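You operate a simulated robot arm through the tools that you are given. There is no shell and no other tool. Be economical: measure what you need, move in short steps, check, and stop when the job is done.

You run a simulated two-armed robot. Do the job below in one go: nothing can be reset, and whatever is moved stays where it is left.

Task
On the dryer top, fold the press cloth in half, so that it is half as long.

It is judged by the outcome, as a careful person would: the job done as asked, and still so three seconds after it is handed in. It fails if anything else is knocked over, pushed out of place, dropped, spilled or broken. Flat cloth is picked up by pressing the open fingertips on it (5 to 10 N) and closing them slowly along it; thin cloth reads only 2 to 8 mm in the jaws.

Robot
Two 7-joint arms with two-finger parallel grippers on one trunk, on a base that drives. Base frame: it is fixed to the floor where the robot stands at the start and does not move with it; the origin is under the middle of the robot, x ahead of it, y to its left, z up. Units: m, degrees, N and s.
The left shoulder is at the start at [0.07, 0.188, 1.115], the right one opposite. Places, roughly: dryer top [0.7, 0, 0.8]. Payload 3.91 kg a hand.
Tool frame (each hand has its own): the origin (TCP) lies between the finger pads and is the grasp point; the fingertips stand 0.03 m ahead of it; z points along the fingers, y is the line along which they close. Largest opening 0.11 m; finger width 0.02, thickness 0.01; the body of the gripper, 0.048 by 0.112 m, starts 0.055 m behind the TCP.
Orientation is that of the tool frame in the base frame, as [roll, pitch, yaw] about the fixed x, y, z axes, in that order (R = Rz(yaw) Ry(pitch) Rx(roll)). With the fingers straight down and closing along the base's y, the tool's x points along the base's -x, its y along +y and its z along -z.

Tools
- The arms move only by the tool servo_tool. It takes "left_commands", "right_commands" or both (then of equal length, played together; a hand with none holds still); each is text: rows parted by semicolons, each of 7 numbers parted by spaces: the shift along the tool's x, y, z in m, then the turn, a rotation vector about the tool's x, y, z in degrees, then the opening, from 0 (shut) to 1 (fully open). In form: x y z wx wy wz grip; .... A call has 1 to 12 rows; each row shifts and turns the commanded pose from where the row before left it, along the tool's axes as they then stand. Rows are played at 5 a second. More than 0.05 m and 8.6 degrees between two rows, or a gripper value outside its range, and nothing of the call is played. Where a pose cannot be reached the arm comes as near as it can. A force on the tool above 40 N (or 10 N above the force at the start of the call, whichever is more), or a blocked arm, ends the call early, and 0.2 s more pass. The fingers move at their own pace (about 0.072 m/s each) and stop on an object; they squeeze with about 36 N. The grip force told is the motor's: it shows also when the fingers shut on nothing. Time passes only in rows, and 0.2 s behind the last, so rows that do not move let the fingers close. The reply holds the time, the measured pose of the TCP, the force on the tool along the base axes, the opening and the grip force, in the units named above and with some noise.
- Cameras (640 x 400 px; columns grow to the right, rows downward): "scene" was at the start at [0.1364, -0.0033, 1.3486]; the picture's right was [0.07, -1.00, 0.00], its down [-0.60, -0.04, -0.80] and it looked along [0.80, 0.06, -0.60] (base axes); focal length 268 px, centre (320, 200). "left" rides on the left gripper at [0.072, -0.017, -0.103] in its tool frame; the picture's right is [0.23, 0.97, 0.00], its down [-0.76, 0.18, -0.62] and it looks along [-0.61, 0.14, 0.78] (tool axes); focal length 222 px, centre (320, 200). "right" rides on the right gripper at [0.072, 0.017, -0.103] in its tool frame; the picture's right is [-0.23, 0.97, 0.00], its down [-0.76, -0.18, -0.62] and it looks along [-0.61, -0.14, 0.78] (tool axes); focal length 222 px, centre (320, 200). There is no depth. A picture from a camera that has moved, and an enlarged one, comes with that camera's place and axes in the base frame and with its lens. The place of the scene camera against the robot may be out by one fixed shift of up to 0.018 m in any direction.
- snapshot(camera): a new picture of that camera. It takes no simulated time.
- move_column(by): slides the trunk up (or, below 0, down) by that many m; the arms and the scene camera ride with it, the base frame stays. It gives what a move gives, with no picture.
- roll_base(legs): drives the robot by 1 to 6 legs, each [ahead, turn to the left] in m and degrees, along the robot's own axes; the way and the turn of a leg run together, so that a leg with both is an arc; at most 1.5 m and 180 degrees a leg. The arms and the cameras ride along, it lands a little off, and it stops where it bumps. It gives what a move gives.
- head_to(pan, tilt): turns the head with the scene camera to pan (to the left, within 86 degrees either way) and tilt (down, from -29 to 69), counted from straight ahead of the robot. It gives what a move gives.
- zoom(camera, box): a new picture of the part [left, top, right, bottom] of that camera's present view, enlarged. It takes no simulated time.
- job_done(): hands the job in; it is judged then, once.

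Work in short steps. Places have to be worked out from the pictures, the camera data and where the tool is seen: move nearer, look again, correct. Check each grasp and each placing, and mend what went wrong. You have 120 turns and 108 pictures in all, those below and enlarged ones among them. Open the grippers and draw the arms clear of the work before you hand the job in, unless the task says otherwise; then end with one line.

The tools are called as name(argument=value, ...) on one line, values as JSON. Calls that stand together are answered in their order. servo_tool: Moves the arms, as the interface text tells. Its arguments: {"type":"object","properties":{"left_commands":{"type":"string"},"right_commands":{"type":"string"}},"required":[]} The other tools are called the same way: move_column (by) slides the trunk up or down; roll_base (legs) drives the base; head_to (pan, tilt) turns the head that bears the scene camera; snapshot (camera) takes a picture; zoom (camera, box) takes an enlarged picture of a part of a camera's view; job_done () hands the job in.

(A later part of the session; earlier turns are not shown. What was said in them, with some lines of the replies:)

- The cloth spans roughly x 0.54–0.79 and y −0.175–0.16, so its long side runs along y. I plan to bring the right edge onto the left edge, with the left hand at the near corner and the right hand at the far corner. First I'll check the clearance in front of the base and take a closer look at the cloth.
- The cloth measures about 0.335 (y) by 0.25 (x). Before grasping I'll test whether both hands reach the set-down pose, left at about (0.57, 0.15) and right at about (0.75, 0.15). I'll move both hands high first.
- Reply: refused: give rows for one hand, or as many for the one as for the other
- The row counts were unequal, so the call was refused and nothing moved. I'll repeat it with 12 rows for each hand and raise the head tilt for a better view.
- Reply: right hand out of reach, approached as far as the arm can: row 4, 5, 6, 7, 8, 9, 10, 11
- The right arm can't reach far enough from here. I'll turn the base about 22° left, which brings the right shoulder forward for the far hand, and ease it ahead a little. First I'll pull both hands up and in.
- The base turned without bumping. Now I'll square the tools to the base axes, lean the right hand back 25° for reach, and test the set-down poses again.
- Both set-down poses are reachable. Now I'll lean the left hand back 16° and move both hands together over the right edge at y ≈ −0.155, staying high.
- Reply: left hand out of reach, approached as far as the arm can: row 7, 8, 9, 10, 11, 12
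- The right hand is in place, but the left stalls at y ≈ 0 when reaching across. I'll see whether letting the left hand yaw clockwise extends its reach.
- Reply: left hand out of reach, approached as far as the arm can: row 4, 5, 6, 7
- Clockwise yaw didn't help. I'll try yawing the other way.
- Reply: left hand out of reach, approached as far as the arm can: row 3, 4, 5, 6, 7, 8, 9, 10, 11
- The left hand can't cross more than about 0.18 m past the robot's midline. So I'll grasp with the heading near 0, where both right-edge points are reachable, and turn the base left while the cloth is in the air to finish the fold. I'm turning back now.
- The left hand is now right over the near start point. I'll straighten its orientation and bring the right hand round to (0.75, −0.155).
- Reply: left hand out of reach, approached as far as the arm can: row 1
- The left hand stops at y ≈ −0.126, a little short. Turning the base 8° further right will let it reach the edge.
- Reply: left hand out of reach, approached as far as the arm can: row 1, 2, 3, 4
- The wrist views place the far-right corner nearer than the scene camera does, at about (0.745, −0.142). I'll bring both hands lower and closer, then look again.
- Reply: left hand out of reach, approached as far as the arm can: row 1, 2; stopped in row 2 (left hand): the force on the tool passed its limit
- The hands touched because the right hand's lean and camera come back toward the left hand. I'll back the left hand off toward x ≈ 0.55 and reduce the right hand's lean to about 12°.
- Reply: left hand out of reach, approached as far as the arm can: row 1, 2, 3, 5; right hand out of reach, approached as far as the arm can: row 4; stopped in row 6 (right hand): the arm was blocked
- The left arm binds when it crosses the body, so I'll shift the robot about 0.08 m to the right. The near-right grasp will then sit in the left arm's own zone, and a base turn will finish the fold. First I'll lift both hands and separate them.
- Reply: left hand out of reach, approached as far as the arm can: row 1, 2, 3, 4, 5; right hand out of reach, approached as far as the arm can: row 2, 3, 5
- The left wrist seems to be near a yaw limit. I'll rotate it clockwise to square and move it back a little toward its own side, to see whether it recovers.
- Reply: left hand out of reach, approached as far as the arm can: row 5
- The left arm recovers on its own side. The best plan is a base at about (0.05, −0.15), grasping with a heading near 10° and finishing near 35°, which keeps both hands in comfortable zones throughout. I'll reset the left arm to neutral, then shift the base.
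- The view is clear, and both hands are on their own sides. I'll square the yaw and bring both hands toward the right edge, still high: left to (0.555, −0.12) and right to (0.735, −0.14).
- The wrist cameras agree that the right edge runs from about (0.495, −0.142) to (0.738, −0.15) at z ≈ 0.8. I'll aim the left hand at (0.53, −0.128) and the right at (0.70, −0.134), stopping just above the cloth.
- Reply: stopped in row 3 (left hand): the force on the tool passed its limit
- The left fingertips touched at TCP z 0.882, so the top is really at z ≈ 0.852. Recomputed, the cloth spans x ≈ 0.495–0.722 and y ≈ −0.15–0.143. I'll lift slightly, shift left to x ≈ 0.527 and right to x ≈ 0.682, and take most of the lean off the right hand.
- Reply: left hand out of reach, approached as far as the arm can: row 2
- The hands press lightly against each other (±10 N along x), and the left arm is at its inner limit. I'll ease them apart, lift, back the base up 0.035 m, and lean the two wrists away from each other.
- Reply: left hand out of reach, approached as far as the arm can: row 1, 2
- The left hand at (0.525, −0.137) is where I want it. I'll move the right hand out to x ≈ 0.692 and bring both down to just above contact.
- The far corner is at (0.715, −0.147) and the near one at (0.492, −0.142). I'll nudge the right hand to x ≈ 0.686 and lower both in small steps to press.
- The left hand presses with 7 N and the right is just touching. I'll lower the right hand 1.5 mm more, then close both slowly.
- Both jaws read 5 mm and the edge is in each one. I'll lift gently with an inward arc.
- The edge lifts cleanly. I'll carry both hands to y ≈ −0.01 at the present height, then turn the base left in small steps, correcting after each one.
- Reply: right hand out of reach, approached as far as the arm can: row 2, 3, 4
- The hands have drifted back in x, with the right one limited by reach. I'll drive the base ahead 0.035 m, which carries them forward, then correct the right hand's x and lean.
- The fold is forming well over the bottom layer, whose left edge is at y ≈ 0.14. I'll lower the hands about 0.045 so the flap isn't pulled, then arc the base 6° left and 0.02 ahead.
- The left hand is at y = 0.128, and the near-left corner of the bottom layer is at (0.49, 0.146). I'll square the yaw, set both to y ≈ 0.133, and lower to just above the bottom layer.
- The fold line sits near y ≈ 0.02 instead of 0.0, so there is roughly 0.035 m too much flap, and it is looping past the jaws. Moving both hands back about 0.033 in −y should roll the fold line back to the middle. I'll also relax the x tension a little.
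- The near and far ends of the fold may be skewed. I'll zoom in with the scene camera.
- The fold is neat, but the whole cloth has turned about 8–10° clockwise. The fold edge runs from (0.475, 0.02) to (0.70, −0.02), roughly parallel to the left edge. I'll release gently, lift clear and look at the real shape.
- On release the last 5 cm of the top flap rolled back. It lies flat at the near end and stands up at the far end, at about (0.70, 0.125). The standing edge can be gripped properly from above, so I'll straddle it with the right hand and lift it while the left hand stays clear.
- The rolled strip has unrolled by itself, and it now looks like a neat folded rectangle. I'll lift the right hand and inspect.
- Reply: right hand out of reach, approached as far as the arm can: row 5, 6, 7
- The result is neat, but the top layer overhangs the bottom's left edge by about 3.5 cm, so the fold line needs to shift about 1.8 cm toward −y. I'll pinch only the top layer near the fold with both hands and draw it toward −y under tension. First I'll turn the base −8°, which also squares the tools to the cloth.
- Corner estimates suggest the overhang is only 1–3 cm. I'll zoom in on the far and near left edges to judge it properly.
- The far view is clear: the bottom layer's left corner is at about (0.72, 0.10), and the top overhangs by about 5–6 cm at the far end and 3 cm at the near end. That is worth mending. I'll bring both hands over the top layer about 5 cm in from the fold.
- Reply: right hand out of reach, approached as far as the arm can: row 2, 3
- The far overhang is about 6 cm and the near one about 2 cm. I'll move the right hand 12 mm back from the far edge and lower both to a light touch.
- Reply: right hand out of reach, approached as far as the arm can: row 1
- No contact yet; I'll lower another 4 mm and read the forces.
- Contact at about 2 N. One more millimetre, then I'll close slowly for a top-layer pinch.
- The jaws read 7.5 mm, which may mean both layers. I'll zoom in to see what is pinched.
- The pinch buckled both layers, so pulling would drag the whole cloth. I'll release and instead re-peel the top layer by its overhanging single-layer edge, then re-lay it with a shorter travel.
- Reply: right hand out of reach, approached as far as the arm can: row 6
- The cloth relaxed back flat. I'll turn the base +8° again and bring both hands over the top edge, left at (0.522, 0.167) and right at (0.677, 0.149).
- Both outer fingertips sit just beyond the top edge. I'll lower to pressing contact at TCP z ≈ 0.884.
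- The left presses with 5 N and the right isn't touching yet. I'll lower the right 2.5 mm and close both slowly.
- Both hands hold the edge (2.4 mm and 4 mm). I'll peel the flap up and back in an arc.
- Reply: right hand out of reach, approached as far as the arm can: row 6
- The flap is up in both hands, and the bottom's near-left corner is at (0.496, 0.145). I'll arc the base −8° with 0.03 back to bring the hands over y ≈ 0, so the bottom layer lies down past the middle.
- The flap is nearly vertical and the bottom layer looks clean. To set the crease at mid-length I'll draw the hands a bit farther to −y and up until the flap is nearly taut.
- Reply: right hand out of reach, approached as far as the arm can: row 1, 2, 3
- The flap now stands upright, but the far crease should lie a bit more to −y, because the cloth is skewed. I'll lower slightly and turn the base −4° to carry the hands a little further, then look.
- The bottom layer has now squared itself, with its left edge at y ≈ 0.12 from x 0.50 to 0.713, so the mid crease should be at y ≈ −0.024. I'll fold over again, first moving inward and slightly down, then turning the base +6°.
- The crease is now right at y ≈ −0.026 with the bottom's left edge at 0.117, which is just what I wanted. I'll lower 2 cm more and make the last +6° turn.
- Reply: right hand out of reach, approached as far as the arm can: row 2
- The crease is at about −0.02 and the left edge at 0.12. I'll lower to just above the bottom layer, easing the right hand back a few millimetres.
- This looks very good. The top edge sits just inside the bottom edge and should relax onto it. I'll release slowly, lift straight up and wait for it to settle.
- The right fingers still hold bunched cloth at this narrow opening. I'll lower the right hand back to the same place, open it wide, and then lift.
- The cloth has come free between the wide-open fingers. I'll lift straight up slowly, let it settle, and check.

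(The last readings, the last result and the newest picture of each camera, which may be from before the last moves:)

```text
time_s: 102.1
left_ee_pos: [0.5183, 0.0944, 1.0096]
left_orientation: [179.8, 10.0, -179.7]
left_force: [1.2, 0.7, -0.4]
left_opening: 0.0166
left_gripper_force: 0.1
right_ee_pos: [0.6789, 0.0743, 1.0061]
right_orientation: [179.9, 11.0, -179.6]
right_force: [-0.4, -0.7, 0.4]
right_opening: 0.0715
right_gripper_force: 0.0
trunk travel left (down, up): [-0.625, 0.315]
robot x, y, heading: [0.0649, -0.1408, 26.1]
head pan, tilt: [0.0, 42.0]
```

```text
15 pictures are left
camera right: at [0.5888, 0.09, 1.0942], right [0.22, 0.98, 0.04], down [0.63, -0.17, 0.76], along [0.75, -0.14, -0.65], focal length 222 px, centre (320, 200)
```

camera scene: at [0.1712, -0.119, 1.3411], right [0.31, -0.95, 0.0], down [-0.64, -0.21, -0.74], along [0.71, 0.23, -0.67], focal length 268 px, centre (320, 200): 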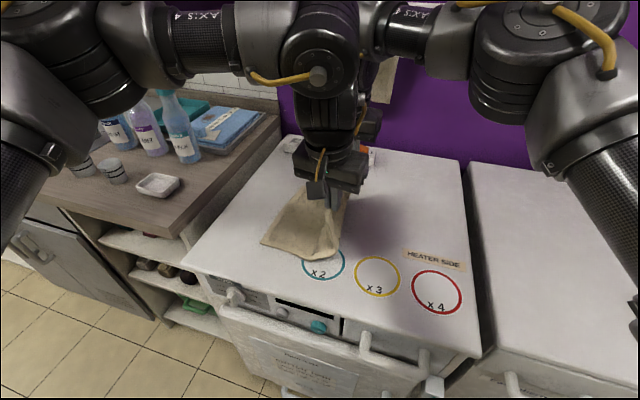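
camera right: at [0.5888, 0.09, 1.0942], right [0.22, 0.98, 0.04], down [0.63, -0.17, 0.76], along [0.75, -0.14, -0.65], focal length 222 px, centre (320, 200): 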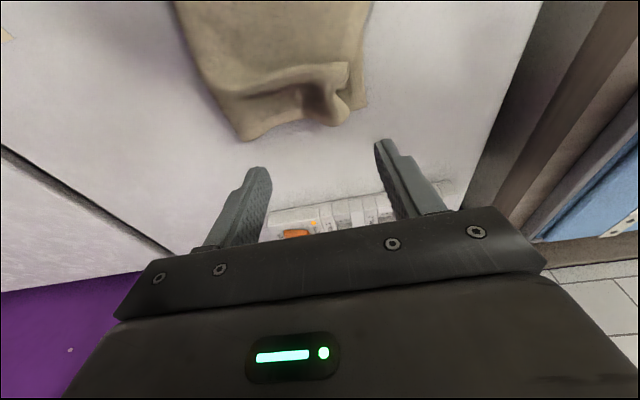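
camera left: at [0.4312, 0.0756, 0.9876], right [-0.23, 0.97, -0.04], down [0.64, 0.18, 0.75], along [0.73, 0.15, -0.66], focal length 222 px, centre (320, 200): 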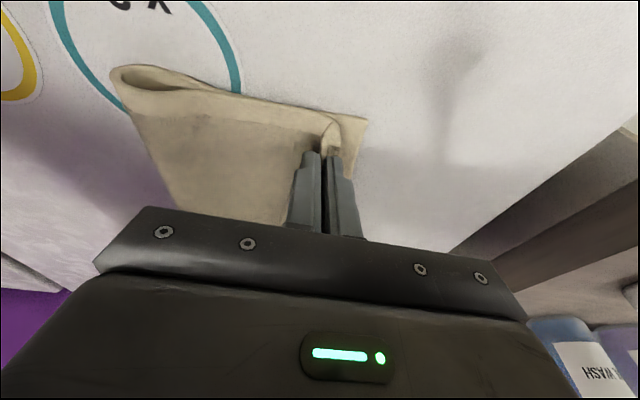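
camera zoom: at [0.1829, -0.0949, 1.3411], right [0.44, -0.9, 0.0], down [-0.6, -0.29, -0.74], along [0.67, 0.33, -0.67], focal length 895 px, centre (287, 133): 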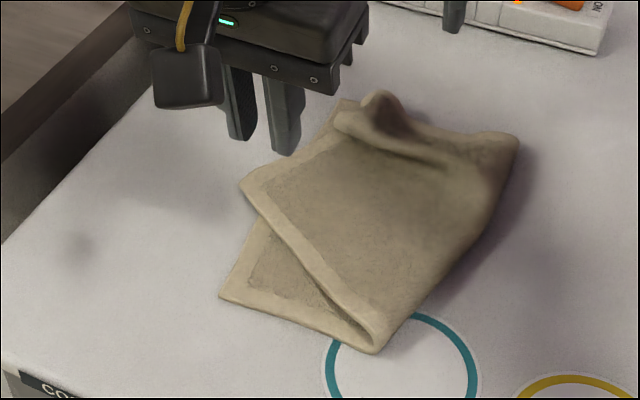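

The lift dragged the top flap toward the far side. Its near-left corner is now at about (0.598, 0.148) and the far part is bunched. I'll move the right hand away, then use the left hand to regrip the near corner and draw it back.

servo_tool(right_commands="0 -0.03 -0.01 0 0 0 0.4; 0 -0.03 -0.01 0 0 0 0.4; -0.01 -0.03 -0.01 0 0 0 0.4; -0.01 -0.03 -0.01 0 0 0 0.4; -0.01 -0.03 -0.01 0 0 0 0.4; 0 -0.03 0 0 0 0 0.4; 0 -0.03 0 0 0 0 0.4; 0 0 0 0 0 0 0.4")

```text
time_s: 103.9
left_ee_pos: [0.5176, 0.094, 1.0118]
left_orientation: [179.8, 9.9, -179.6]
left_force: [1.0, 0.2, -0.4]
left_opening: 0.0166
left_gripper_force: 0.2
right_ee_pos: [0.7094, -0.0839, 1.0603]
right_orientation: [-179.9, 10.8, -179.5]
right_force: [-0.5, 0.4, 0.5]
right_opening: 0.0442
right_gripper_force: 0.1
right hand out of reach, approached as far as the arm can: row 1, 2
trunk travel left (down, up): [-0.625, 0.315]
robot x, y, heading: [0.0638, -0.1418, 26.1]
head pan, tilt: [0.0, 42.0]
```

The right hand is clear. Now the left goes to the displaced near-left top corner at (0.61, 0.131).

servo_tool(left_commands="-0.0144 0.0074 0.0235 0 0 0 0.3; -0.0144 0.0074 0.0235 0 0 0 0.3; -0.0144 0.0074 0.0235 0 0 0 0.3; -0.0144 0.0074 0.0235 0 0 0 0.3; -0.0144 0.0074 0.0235 0 0 0 0.3; 0 0 0 0 0 0 0.3")

snapshot(camera="left")

```text
time_s: 105.3
left_ee_pos: [0.6095, 0.1306, 0.9084]
left_orientation: [179.8, 10.0, -179.7]
left_force: [-0.3, 0.1, 0.7]
left_opening: 0.0329
left_gripper_force: 0.1
right_ee_pos: [0.7088, -0.0842, 1.061]
right_orientation: [-180.0, 10.9, -179.6]
right_force: [-0.3, 0.4, 0.1]
right_opening: 0.0442
right_gripper_force: 0.1
trunk travel left (down, up): [-0.625, 0.315]
robot x, y, heading: [0.0617, -0.1427, 26.3]
head pan, tilt: [0.0, 42.0]
```

```text
14 pictures are left
camera left: at [0.521, 0.1144, 0.9961], right [-0.23, 0.97, -0.04], down [0.64, 0.18, 0.75], along [0.73, 0.15, -0.66], focal length 222 px, centre (320, 200)
```

left: 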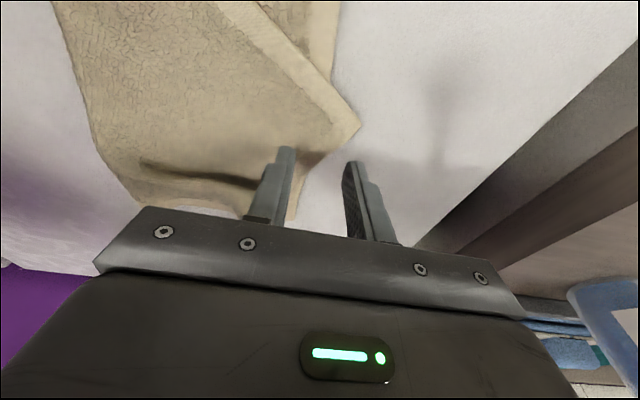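

The corner is at (0.593, 0.154). I'll shift 7 mm to +y, press down and close slowly.

servo_tool(left_commands="0.001 0.007 0.008 0 0 0 0.3; 0.0014 0 0.009 0 0 0 0.3; 0.0014 0 0.0065 0 0 0 0.3; 0 0 0 0 0 0 0.3; 0 0 0 0 0 0 0.26; 0 0 0 0 0 0 0.22; 0 0 0 0 0 0 0.18; 0 0 0 0 0 0 0.13; 0 0 0 0 0 0 0.08; 0 0 0 0 0 0 0.03; 0 0 0 0 0 0 0; 0 0 0 0 0 0 0")

snapshot(camera="left")

```text
time_s: 107.9
left_ee_pos: [0.6098, 0.1371, 0.8854]
left_orientation: [179.7, 10.1, -179.6]
left_force: [-0.1, -1.5, 8.7]
left_opening: 0.0027
left_gripper_force: 36.4
right_ee_pos: [0.7101, -0.0859, 1.0605]
right_orientation: [179.8, 11.0, -179.6]
right_force: [0.0, -0.2, -0.7]
right_opening: 0.0436
right_gripper_force: 0.0
trunk travel left (down, up): [-0.625, 0.315]
robot x, y, heading: [0.0642, -0.144, 25.9]
head pan, tilt: [0.0, 42.0]
```

```text
13 pictures are left
camera left: at [0.5203, 0.1202, 0.9737], right [-0.23, 0.97, -0.04], down [0.64, 0.18, 0.75], along [0.73, 0.15, -0.66], focal length 222 px, centre (320, 200)
```

left: 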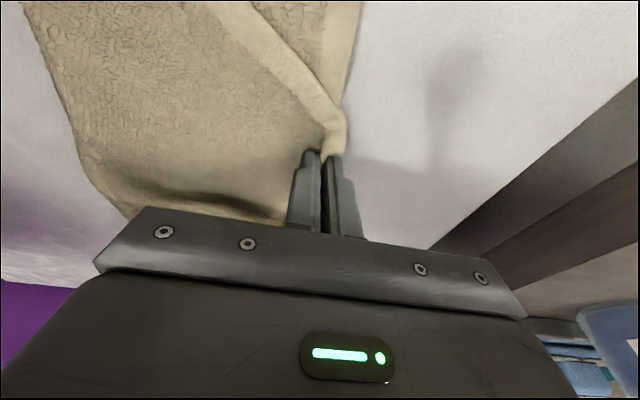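

The near corner is gripped (2.7 mm). I'll lift it 5 cm and draw it back to (0.515, 0.105).

servo_tool(left_commands="-0.0029 0 -0.0164 0 0 0 0; -0.0029 0 -0.0164 0 0 0 0; -0.0029 0 -0.0164 0 0 0 0; 0.0156 -0.005 -0.0027 0 0 0 0; 0.0156 -0.005 -0.0027 0 0 0 0; 0.0156 -0.005 -0.0027 0 0 0 0; 0.0156 -0.005 -0.0027 0 0 0 0; 0.0156 -0.005 -0.0027 0 0 0 0; 0.0156 -0.005 -0.0027 0 0 0 0; 0 0 0 0 0 0 0")

snapshot(camera="left")

zoom(camera="scene", box=[240, 160, 420, 280])

```text
time_s: 110.1
left_ee_pos: [0.5166, 0.1065, 0.9342]
left_orientation: [179.7, 10.0, -179.6]
left_force: [0.4, 0.5, 0.0]
left_opening: 0.0028
left_gripper_force: 36.1
right_ee_pos: [0.7108, -0.0847, 1.0604]
right_orientation: [-180.0, 10.9, -179.6]
right_force: [-0.6, -0.5, -0.9]
right_opening: 0.0439
right_gripper_force: 0.0
trunk travel left (down, up): [-0.625, 0.315]
robot x, y, heading: [0.0641, -0.1417, 26.0]
head pan, tilt: [0.0, 42.0]
```

```text
12 pictures are left
camera left: at [0.4269, 0.0887, 1.0221], right [-0.23, 0.97, -0.04], down [0.64, 0.18, 0.75], along [0.73, 0.15, -0.66], focal length 222 px, centre (320, 200)
```

left: 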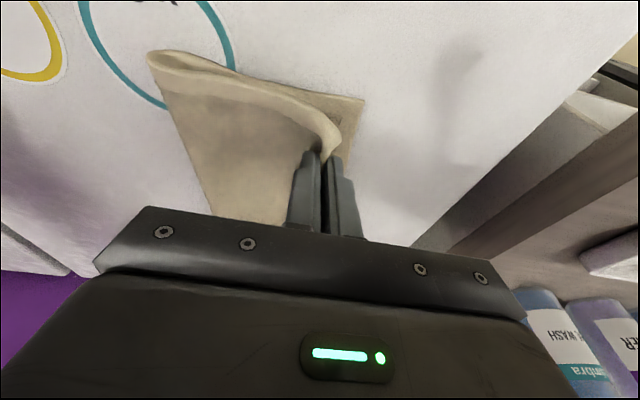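

```text
3.33 times, centred on (330, 220) of scene
camera zoom: at [0.1833, -0.0949, 1.3411], right [0.44, -0.9, 0.0], down [-0.6, -0.29, -0.74], along [0.67, 0.33, -0.67], focal length 895 px, centre (287, 133)
```

zoom: 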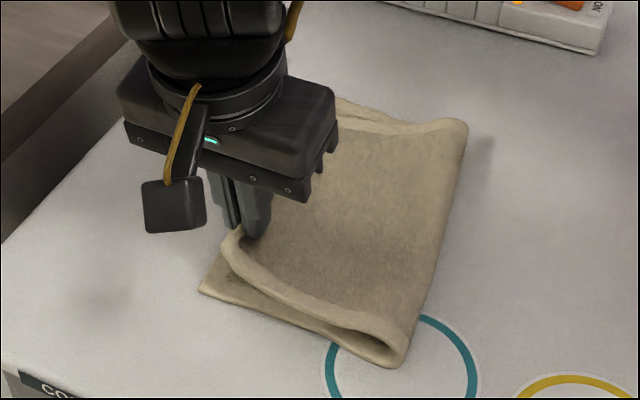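

Excellent. The bunching is gone and the flap lies square. I'll lower it and release with a wide opening, pausing before lifting.

servo_tool(left_commands="0.003 -0.002 0.011 0 0 0 0; 0.003 -0.002 0.011 0 0 0 0; 0.002 0 0.011 0 0 0 0; 0 0 0 0 0 0 0.08; 0 0 0 0 0 0 0.16; 0 0 0 0 0 0 0.24; 0 0 0 0 0 0 0.32; 0 0 0 0 0 0 0.4; 0 0 0 0 0 0 0.4; 0 0 0 0 0 0 0.4; -0.001 0 -0.008 0 0 0 0.4; -0.001 0 -0.008 0 0 0 0.4")

zoom(camera="left", box=[120, 20, 440, 220])

```text
time_s: 112.7
left_ee_pos: [0.5129, 0.1011, 0.917]
left_orientation: [179.7, 10.0, -179.5]
left_force: [-0.8, 0.1, 0.2]
left_opening: 0.0437
left_gripper_force: 0.0
right_ee_pos: [0.7095, -0.0844, 1.0606]
right_orientation: [-179.9, 10.9, -179.6]
right_force: [-0.6, 0.1, 0.3]
right_opening: 0.0438
right_gripper_force: 0.1
trunk travel left (down, up): [-0.625, 0.315]
robot x, y, heading: [0.0616, -0.1425, 25.9]
head pan, tilt: [0.0, 42.0]
```

```text
2.00 times, centred on (280, 120) of left
camera zoom: at [0.424, 0.0842, 1.0042], right [-0.23, 0.97, -0.04], down [0.64, 0.18, 0.75], along [0.73, 0.15, -0.66], focal length 444 px, centre (400, 360)
```

zoom: 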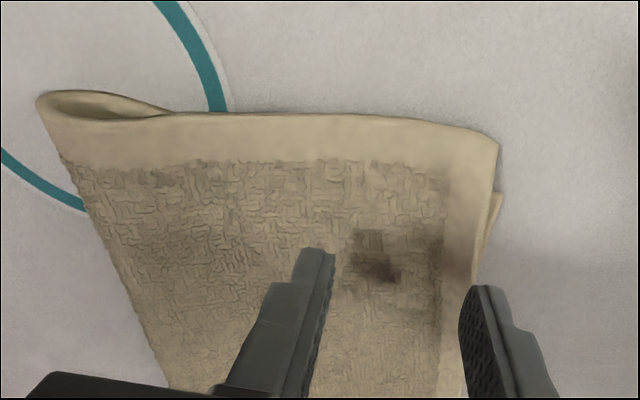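

The near corner has unrolled right onto the bottom edge. I'll lift the left hand clear and look at the whole cloth.

servo_tool(left_commands="-0.003 0 -0.02 0 0 0 0.4; -0.005 0 -0.03 0 0 0 0.4; -0.005 0 -0.035 0 0 0 0.4; 0.01 0.02 -0.03 0 0 0 0.4; 0.02 0.02 -0.02 0 0 0 0.4; 0.02 0.02 0 0 0 0 0.4; 0 0 0 0 0 0 0.4; 0 0 0 0 0 0 0.4; 0 0 0 0 0 0 0.4; 0 0 0 0 0 0 0.4")

zoom(camera="scene", box=[240, 160, 420, 280])

snapshot(camera="right")

```text
time_s: 114.9
left_ee_pos: [0.451, 0.161, 1.0438]
left_orientation: [179.8, 9.9, -179.5]
left_force: [0.0, 0.0, 0.4]
left_opening: 0.044
left_gripper_force: 0.1
right_ee_pos: [0.7102, -0.0841, 1.0606]
right_orientation: [179.9, 10.9, -179.6]
right_force: [-0.1, 0.5, 0.7]
right_opening: 0.0443
right_gripper_force: 0.1
trunk travel left (down, up): [-0.625, 0.315]
robot x, y, heading: [0.0615, -0.1439, 25.9]
head pan, tilt: [0.0, 42.0]
```

```text
3.33 times, centred on (330, 220) of scene
camera zoom: at [0.183, -0.0952, 1.3411], right [0.44, -0.9, 0.0], down [-0.6, -0.29, -0.74], along [0.67, 0.33, -0.67], focal length 895 px, centre (287, 133)
```

zoom: 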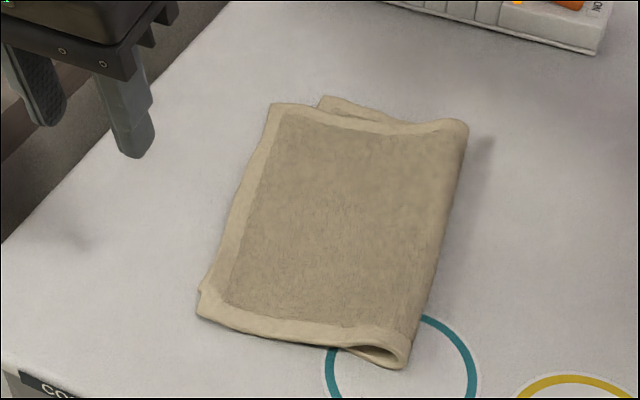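

```text
8 pictures are left
camera right: at [0.6196, -0.0691, 1.148], right [0.22, 0.98, 0.04], down [0.63, -0.17, 0.76], along [0.75, -0.14, -0.65], focal length 222 px, centre (320, 200)
```

right: 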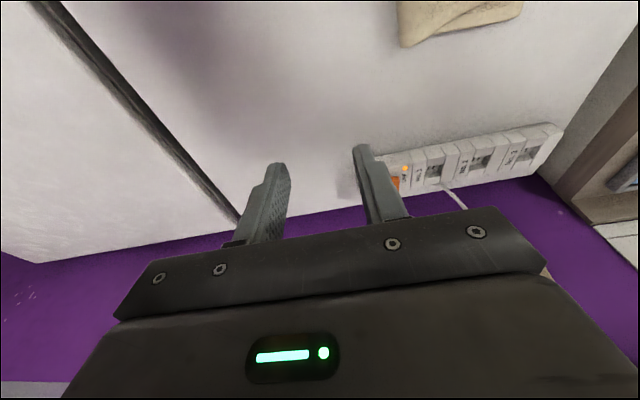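

The fold is nearly done. The near end is aligned, but at the far end the top corner (0.693, 0.17) overhangs the bottom corner (0.72, 0.13) by about 4 cm. I'll mend that the same way, with the right hand on the far-left top corner.

servo_tool(right_commands="0.008 0.04 0.005 0 0 0 0.3; 0.008 0.04 0.005 0 0 0 0.3; 0.008 0.04 0.005 0 0 0 0.3; 0.008 0.04 0.005 0 0 0 0.3; 0.009 0.0205 0.031 0 0 0 0.3; 0.009 0.0205 0.031 0 0 0 0.3; 0.009 0.0205 0.031 0 0 0 0.3; 0.009 0.0205 0.031 0 0 0 0.3; 0 0 0 0 0 0 0.3")

snapshot(camera="right")

```text
time_s: 116.9
left_ee_pos: [0.4519, 0.1602, 1.0434]
left_orientation: [179.8, 10.0, -179.6]
left_force: [0.9, -0.6, 0.0]
left_opening: 0.0439
left_gripper_force: 0.2
right_ee_pos: [0.6658, 0.1545, 0.9075]
right_orientation: [179.9, 10.9, -179.6]
right_force: [0.1, 0.3, -0.1]
right_opening: 0.0331
right_gripper_force: 0.0
trunk travel left (down, up): [-0.625, 0.315]
robot x, y, heading: [0.0615, -0.1437, 26.0]
head pan, tilt: [0.0, 42.0]
```

```text
7 pictures are left
camera right: at [0.5757, 0.17, 0.9952], right [0.22, 0.98, 0.04], down [0.63, -0.17, 0.76], along [0.74, -0.14, -0.65], focal length 222 px, centre (320, 200)
```

right: 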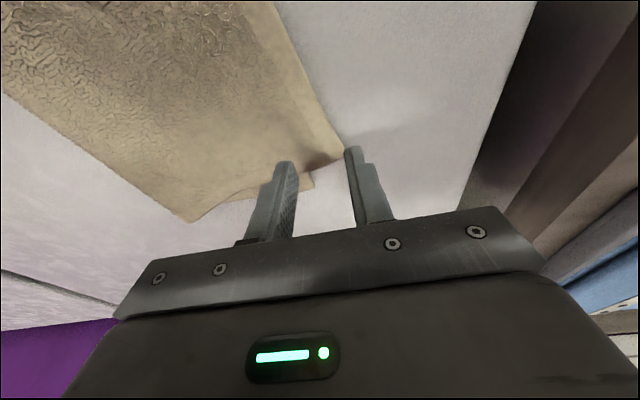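

The top corner is at (0.688, 0.169), the bottom corner at about (0.71, 0.137), and the fingers straddle the edge well. I'll press down and close slowly.

servo_tool(right_commands="0.0017 0 0.009 0 0 0 0.3; 0.0017 0 0.009 0 0 0 0.3; 0.0013 0 0.006 0 0 0 0.3; 0 0 0 0 0 0 0.3; 0 0 0 0 0 0 0.26; 0 0 0 0 0 0 0.22; 0 0 0 0 0 0 0.18; 0 0 0 0 0 0 0.13; 0 0 0 0 0 0 0.08; 0 0 0 0 0 0 0.03; 0 0 0 0 0 0 0; 0 0 0 0 0 0 0")

snapshot(camera="right")

```text
time_s: 119.5
left_ee_pos: [0.4502, 0.1601, 1.0452]
left_orientation: [179.8, 10.1, -179.6]
left_force: [-0.8, 0.6, 0.6]
left_opening: 0.0441
left_gripper_force: 0.0
right_ee_pos: [0.6648, 0.1542, 0.8866]
right_orientation: [179.9, 11.1, -179.6]
right_force: [-0.1, -5.0, 18.4]
right_opening: 0.0043
right_gripper_force: 36.3
trunk travel left (down, up): [-0.625, 0.315]
robot x, y, heading: [0.0635, -0.1422, 25.7]
head pan, tilt: [0.0, 42.0]
```

```text
6 pictures are left
camera right: at [0.575, 0.1696, 0.9729], right [0.22, 0.98, 0.05], down [0.63, -0.17, 0.76], along [0.75, -0.13, -0.65], focal length 222 px, centre (320, 200)
```

right: 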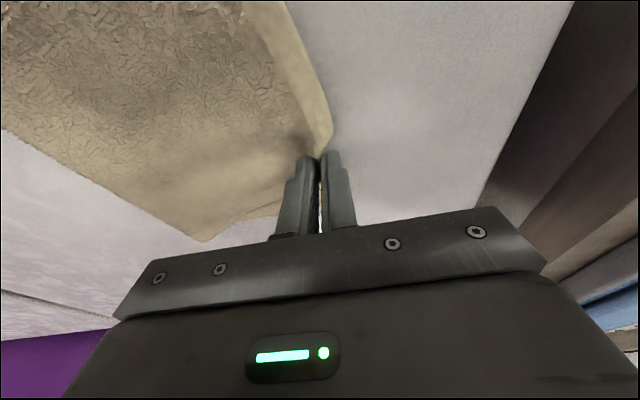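

The corner is gripped (4 mm). I'll lift it back and up to let the far crease roll, then bring it down over the bottom corner.

servo_tool(right_commands="-0.0071 -0.013 -0.0139 0 0 0 0; -0.0071 -0.015 -0.0139 0 0 0 0; -0.0071 -0.015 -0.0139 0 0 0 0; -0.0071 -0.015 -0.0139 0 0 0 0; -0.0071 -0.015 -0.0139 0 0 0 0; 0 0 0 0 0 0 0; 0.0028 0.008 0.0147 0 0 0 0; 0.0028 0.008 0.0147 0 0 0 0; 0.0028 0.008 0.0147 0 0 0 0; 0.0028 0.008 0.0135 0 0 0 0; 0 0 0 0 0 0 0")

zoom(camera="scene", box=[240, 160, 420, 280])

```text
time_s: 121.9
left_ee_pos: [0.4518, 0.161, 1.0446]
left_orientation: [179.8, 9.9, -179.6]
left_force: [0.2, -0.3, 0.5]
left_opening: 0.0438
left_gripper_force: 0.0
right_ee_pos: [0.69, 0.1158, 0.8982]
right_orientation: [180.0, 10.9, -179.6]
right_force: [-0.3, -0.1, 0.2]
right_opening: 0.0043
right_gripper_force: 35.6
trunk travel left (down, up): [-0.625, 0.315]
robot x, y, heading: [0.061, -0.1431, 26.1]
head pan, tilt: [0.0, 42.0]
```

```text
3.33 times, centred on (330, 220) of scene
camera zoom: at [0.1827, -0.0953, 1.3412], right [0.44, -0.9, 0.0], down [-0.6, -0.29, -0.74], along [0.67, 0.33, -0.67], focal length 895 px, centre (287, 133)
```

zoom: 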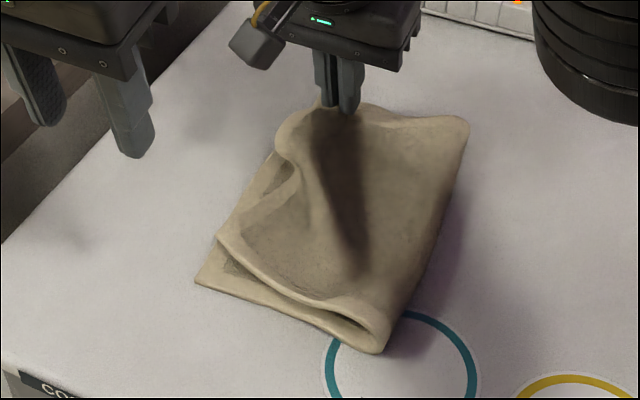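

The far corner is in place, but the pull drew the top layer about 2 cm toward the far side, leaving a soft wrinkle. I'll ease the corner back 1.8 cm in x to relax it, then release wide, pause and lift slowly.

servo_tool(right_commands="0.0088 0.002 -0.0017 0 0 0 0; 0.0088 0.002 -0.0017 0 0 0 0; 0 0 0.002 0 0 0 0; 0 0 0 0 0 0 0.1; 0 0 0 0 0 0 0.2; 0 0 0 0 0 0 0.3; 0 0 0 0 0 0 0.45; 0 0 0 0 0 0 0.6; 0 0 0 0 0 0 0.6; 0 0 0 0 0 0 0.6; -0.002 0 -0.01 0 0 0 0.6; -0.003 0 -0.015 0 0 0 0.6")

servo_tool(right_commands="-0.004 0 -0.02 0 0 0 0.6; -0.006 0 -0.03 0 0 0 0.6; -0.006 0 -0.03 0 0 0 0.6; -0.01 -0.03 -0.01 0 0 0 0.6; -0.01 -0.03 -0.01 0 0 0 0.5; 0 -0.03 0 0 0 0 0.4; 0 -0.03 0 0 0 0 0.4; 0 -0.03 0 0 0 0 0.4; 0 0 0 0 0 0 0.4; 0 0 0 0 0 0 0.4")

zoom(camera="scene", box=[240, 160, 420, 280])

```text
time_s: 124.5
left_ee_pos: [0.4519, 0.1601, 1.0459]
left_orientation: [179.8, 10.0, -179.6]
left_force: [-0.8, 0.3, 0.3]
left_opening: 0.044
left_gripper_force: 0.2
right_ee_pos: [0.672, 0.119, 0.9225]
right_orientation: [-180.0, 10.8, -179.6]
right_force: [-0.9, 0.2, 0.4]
right_opening: 0.0659
right_gripper_force: 0.0
trunk travel left (down, up): [-0.625, 0.315]
robot x, y, heading: [0.059, -0.143, 26.1]
head pan, tilt: [0.0, 42.0]
```

```text
time_s: 126.7
left_ee_pos: [0.4516, 0.1595, 1.0441]
left_orientation: [179.7, 9.9, -179.6]
left_force: [-0.2, 0.1, -1.3]
left_opening: 0.044
left_gripper_force: 0.0
right_ee_pos: [0.6973, 0.0172, 1.0329]
right_orientation: [180.0, 10.9, -179.6]
right_force: [-0.3, -0.5, -0.3]
right_opening: 0.0438
right_gripper_force: 0.1
right hand out of reach, approached as far as the arm can: row 6, 7, 8
trunk travel left (down, up): [-0.625, 0.315]
robot x, y, heading: [0.0663, -0.1466, 25.9]
head pan, tilt: [0.0, 42.0]
```

```text
3.33 times, centred on (330, 220) of scene
camera zoom: at [0.1829, -0.0952, 1.3411], right [0.44, -0.9, 0.0], down [-0.6, -0.29, -0.74], along [0.67, 0.33, -0.67], focal length 895 px, centre (287, 133)
```

zoom: 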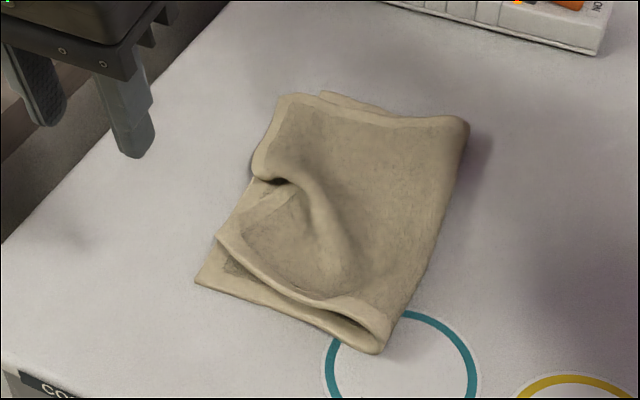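

The far end is now aligned, but the middle has a wrinkle and the near top corner sits about 3 cm inboard, at about (0.535, 0.13). I'll take only the slightly raised top layer with the left hand, keeping the tips just above the bottom layer, and draw it back.

servo_tool(left_commands="-0.033 -0.014 0.0058 0 0 0 0.4; -0.033 -0.014 0.0058 0 0 0 0.4; -0.033 -0.014 0.0058 0 0 0 0.4; 0.0066 0 0.0375 0 0 0 0.4; 0.0066 0 0.0375 0 0 0 0.4; 0.0066 0 0.0375 0 0 0 0.4; 0.0066 0 0.037 0 0 0 0.4; 0 0 0 0 0 0 0.4; 0 0 0 0 0 0 0.4")

zoom(camera="left", box=[160, 40, 480, 240])

```text
time_s: 128.7
left_ee_pos: [0.5507, 0.1224, 0.8919]
left_orientation: [179.8, 10.1, -179.6]
left_force: [-0.2, 0.6, -0.7]
left_opening: 0.0441
left_gripper_force: 0.0
right_ee_pos: [0.6971, 0.0171, 1.0315]
right_orientation: [-180.0, 11.0, -179.6]
right_force: [0.4, -0.2, -0.6]
right_opening: 0.044
right_gripper_force: 0.1
trunk travel left (down, up): [-0.625, 0.315]
robot x, y, heading: [0.0654, -0.1421, 26.3]
head pan, tilt: [0.0, 42.0]
```

```text
2.00 times, centred on (320, 140) of left
camera zoom: at [0.463, 0.1052, 0.9801], right [-0.23, 0.97, -0.04], down [0.64, 0.18, 0.75], along [0.73, 0.15, -0.66], focal length 444 px, centre (320, 320)
```

zoom: 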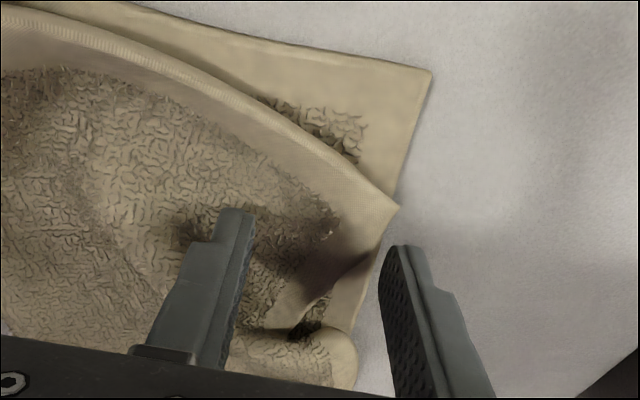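

The view is clear: the top corner is at about (0.534, 0.143) and the fingers straddle its edge. I'll lower 2.5 mm and close gently.

servo_tool(left_commands="0.006 0.001 0.0015 0 0 0 0.4; 0.0003 0 0.001 0 0 0 0.4; 0 0 0 0 0 0 0.35; 0 0 0 0 0 0 0.3; 0 0 0 0 0 0 0.25; 0 0 0 0 0 0 0.2; 0 0 0 0 0 0 0.15; 0 0 0 0 0 0 0.1; 0 0 0 0 0 0 0.05; 0 0 0 0 0 0 0; 0 0 0 0 0 0 0; 0 0 0 0 0 0 0")

```text
time_s: 131.3
left_ee_pos: [0.5467, 0.1227, 0.8882]
left_orientation: [179.8, 10.1, -179.6]
left_force: [-0.2, -0.3, 0.9]
left_opening: 0.0043
left_gripper_force: 36.1
right_ee_pos: [0.6963, 0.0165, 1.0331]
right_orientation: [179.9, 10.8, -179.6]
right_force: [-0.4, -0.5, 0.0]
right_opening: 0.0441
right_gripper_force: 0.0
trunk travel left (down, up): [-0.625, 0.315]
robot x, y, heading: [0.064, -0.1419, 26.2]
head pan, tilt: [0.0, 42.0]
```

It reads 4.3 mm. I'll lift it 2.5 cm, draw it back 3 cm toward the near side, and check that the bottom layer stayed put.

servo_tool(left_commands="-0.0022 -0.002 -0.0123 0 0 0 0; -0.0022 -0.002 -0.0123 0 0 0 0; 0.0105 -0.002 -0.0019 0 0 0 0; 0.0105 -0.001 -0.0019 0 0 0 0; 0.0105 -0.001 -0.0019 0 0 0 0; 0 0 0 0 0 0 0")

zoom(camera="scene", box=[240, 160, 420, 280])

```text
time_s: 132.7
left_ee_pos: [0.5152, 0.1128, 0.9125]
left_orientation: [179.7, 10.0, -179.6]
left_force: [0.5, 0.1, 0.0]
left_opening: 0.0043
left_gripper_force: 35.7
right_ee_pos: [0.697, 0.0168, 1.0328]
right_orientation: [-180.0, 11.0, -179.7]
right_force: [0.8, 0.3, -0.4]
right_opening: 0.0441
right_gripper_force: 0.1
trunk travel left (down, up): [-0.625, 0.315]
robot x, y, heading: [0.0622, -0.1464, 26.2]
head pan, tilt: [0.0, 42.0]
```

```text
3.33 times, centred on (330, 220) of scene
camera zoom: at [0.1831, -0.0949, 1.3411], right [0.44, -0.9, 0.0], down [-0.6, -0.29, -0.74], along [0.67, 0.33, -0.67], focal length 895 px, centre (287, 133)
```

zoom: 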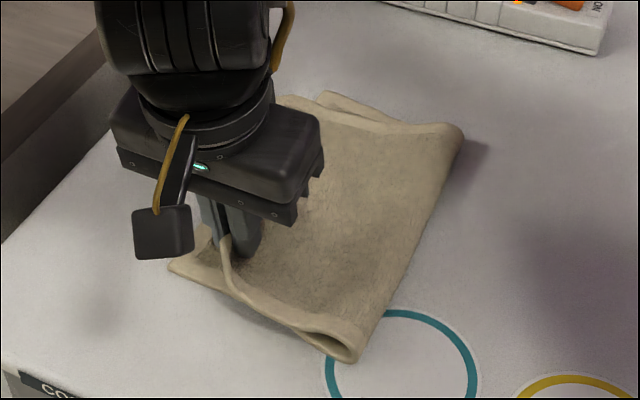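

The wrinkle is gone and the flap is smooth. I'll lower with a small +y shift to match the bottom edge, release wide, pause and lift clear.

servo_tool(left_commands="0.001 0.006 0.006 0 0 0 0; 0.001 0.006 0.006 0 0 0 0; 0 0 0 0 0 0 0; 0 0 0 0 0 0 0.1; 0 0 0 0 0 0 0.2; 0 0 0 0 0 0 0.3; 0 0 0 0 0 0 0.45; 0 0 0 0 0 0 0.45; 0 0 0 0 0 0 0.45; 0 0 0 0 0 0 0.45; -0.001 0 -0.008 0 0 0 0.45; -0.002 0 -0.012 0 0 0 0.45")

servo_tool(left_commands="-0.003 0 -0.02 0 0 0 0.45; -0.005 0 -0.03 0 0 0 0.45; -0.005 0 -0.035 0 0 0 0.45; 0.01 0.02 -0.03 0 0 0 0.45; 0.02 0.02 -0.02 0 0 0 0.45; 0.02 0.02 0 0 0 0 0.45; 0 0 0 0 0 0 0.45; 0 0 0 0 0 0 0.45; 0 0 0 0 0 0 0.45")

zoom(camera="scene", box=[240, 160, 420, 280])

```text
time_s: 135.3
left_ee_pos: [0.5147, 0.1259, 0.9205]
left_orientation: [179.8, 10.0, -179.6]
left_force: [0.4, 0.0, 0.3]
left_opening: 0.0497
left_gripper_force: 0.0
right_ee_pos: [0.6972, 0.0161, 1.0332]
right_orientation: [-180.0, 10.9, -179.6]
right_force: [0.5, -0.1, 0.3]
right_opening: 0.0438
right_gripper_force: 0.1
trunk travel left (down, up): [-0.625, 0.315]
robot x, y, heading: [0.0633, -0.141, 26.1]
head pan, tilt: [0.0, 42.0]
```

```text
time_s: 137.3
left_ee_pos: [0.4548, 0.1843, 1.0486]
left_orientation: [180.0, 9.9, -179.6]
left_force: [0.5, 0.4, -0.2]
left_opening: 0.0497
left_gripper_force: 0.0
right_ee_pos: [0.6956, 0.0179, 1.0323]
right_orientation: [179.9, 10.8, -179.5]
right_force: [0.2, -0.7, -0.2]
right_opening: 0.0441
right_gripper_force: 0.0
trunk travel left (down, up): [-0.625, 0.315]
robot x, y, heading: [0.0645, -0.1461, 26.1]
head pan, tilt: [0.0, 42.0]
```

```text
3.33 times, centred on (330, 220) of scene
camera zoom: at [0.1828, -0.0946, 1.3411], right [0.44, -0.9, 0.0], down [-0.6, -0.29, -0.74], along [0.67, 0.33, -0.67], focal length 895 px, centre (287, 133)
```

zoom: 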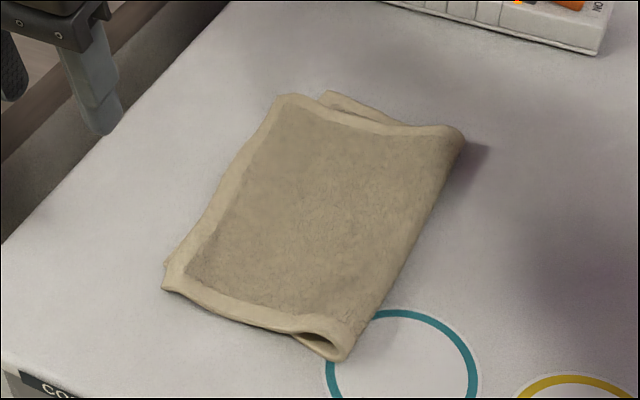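

The cloth now lies flat and folded in half. Its edges are aligned at the near end, with a small 2–3 cm offset at the far corner. Both grippers are open and more than 15 cm above it, and nothing else appears disturbed, so I'm handing it in.

job_done()

```text
The job is handed in.
```

The press cloth is folded in half along its length and lies flat on the dryer top. The near edges line up, but the top layer overhangs by about 2–3 cm at the far-left corner.
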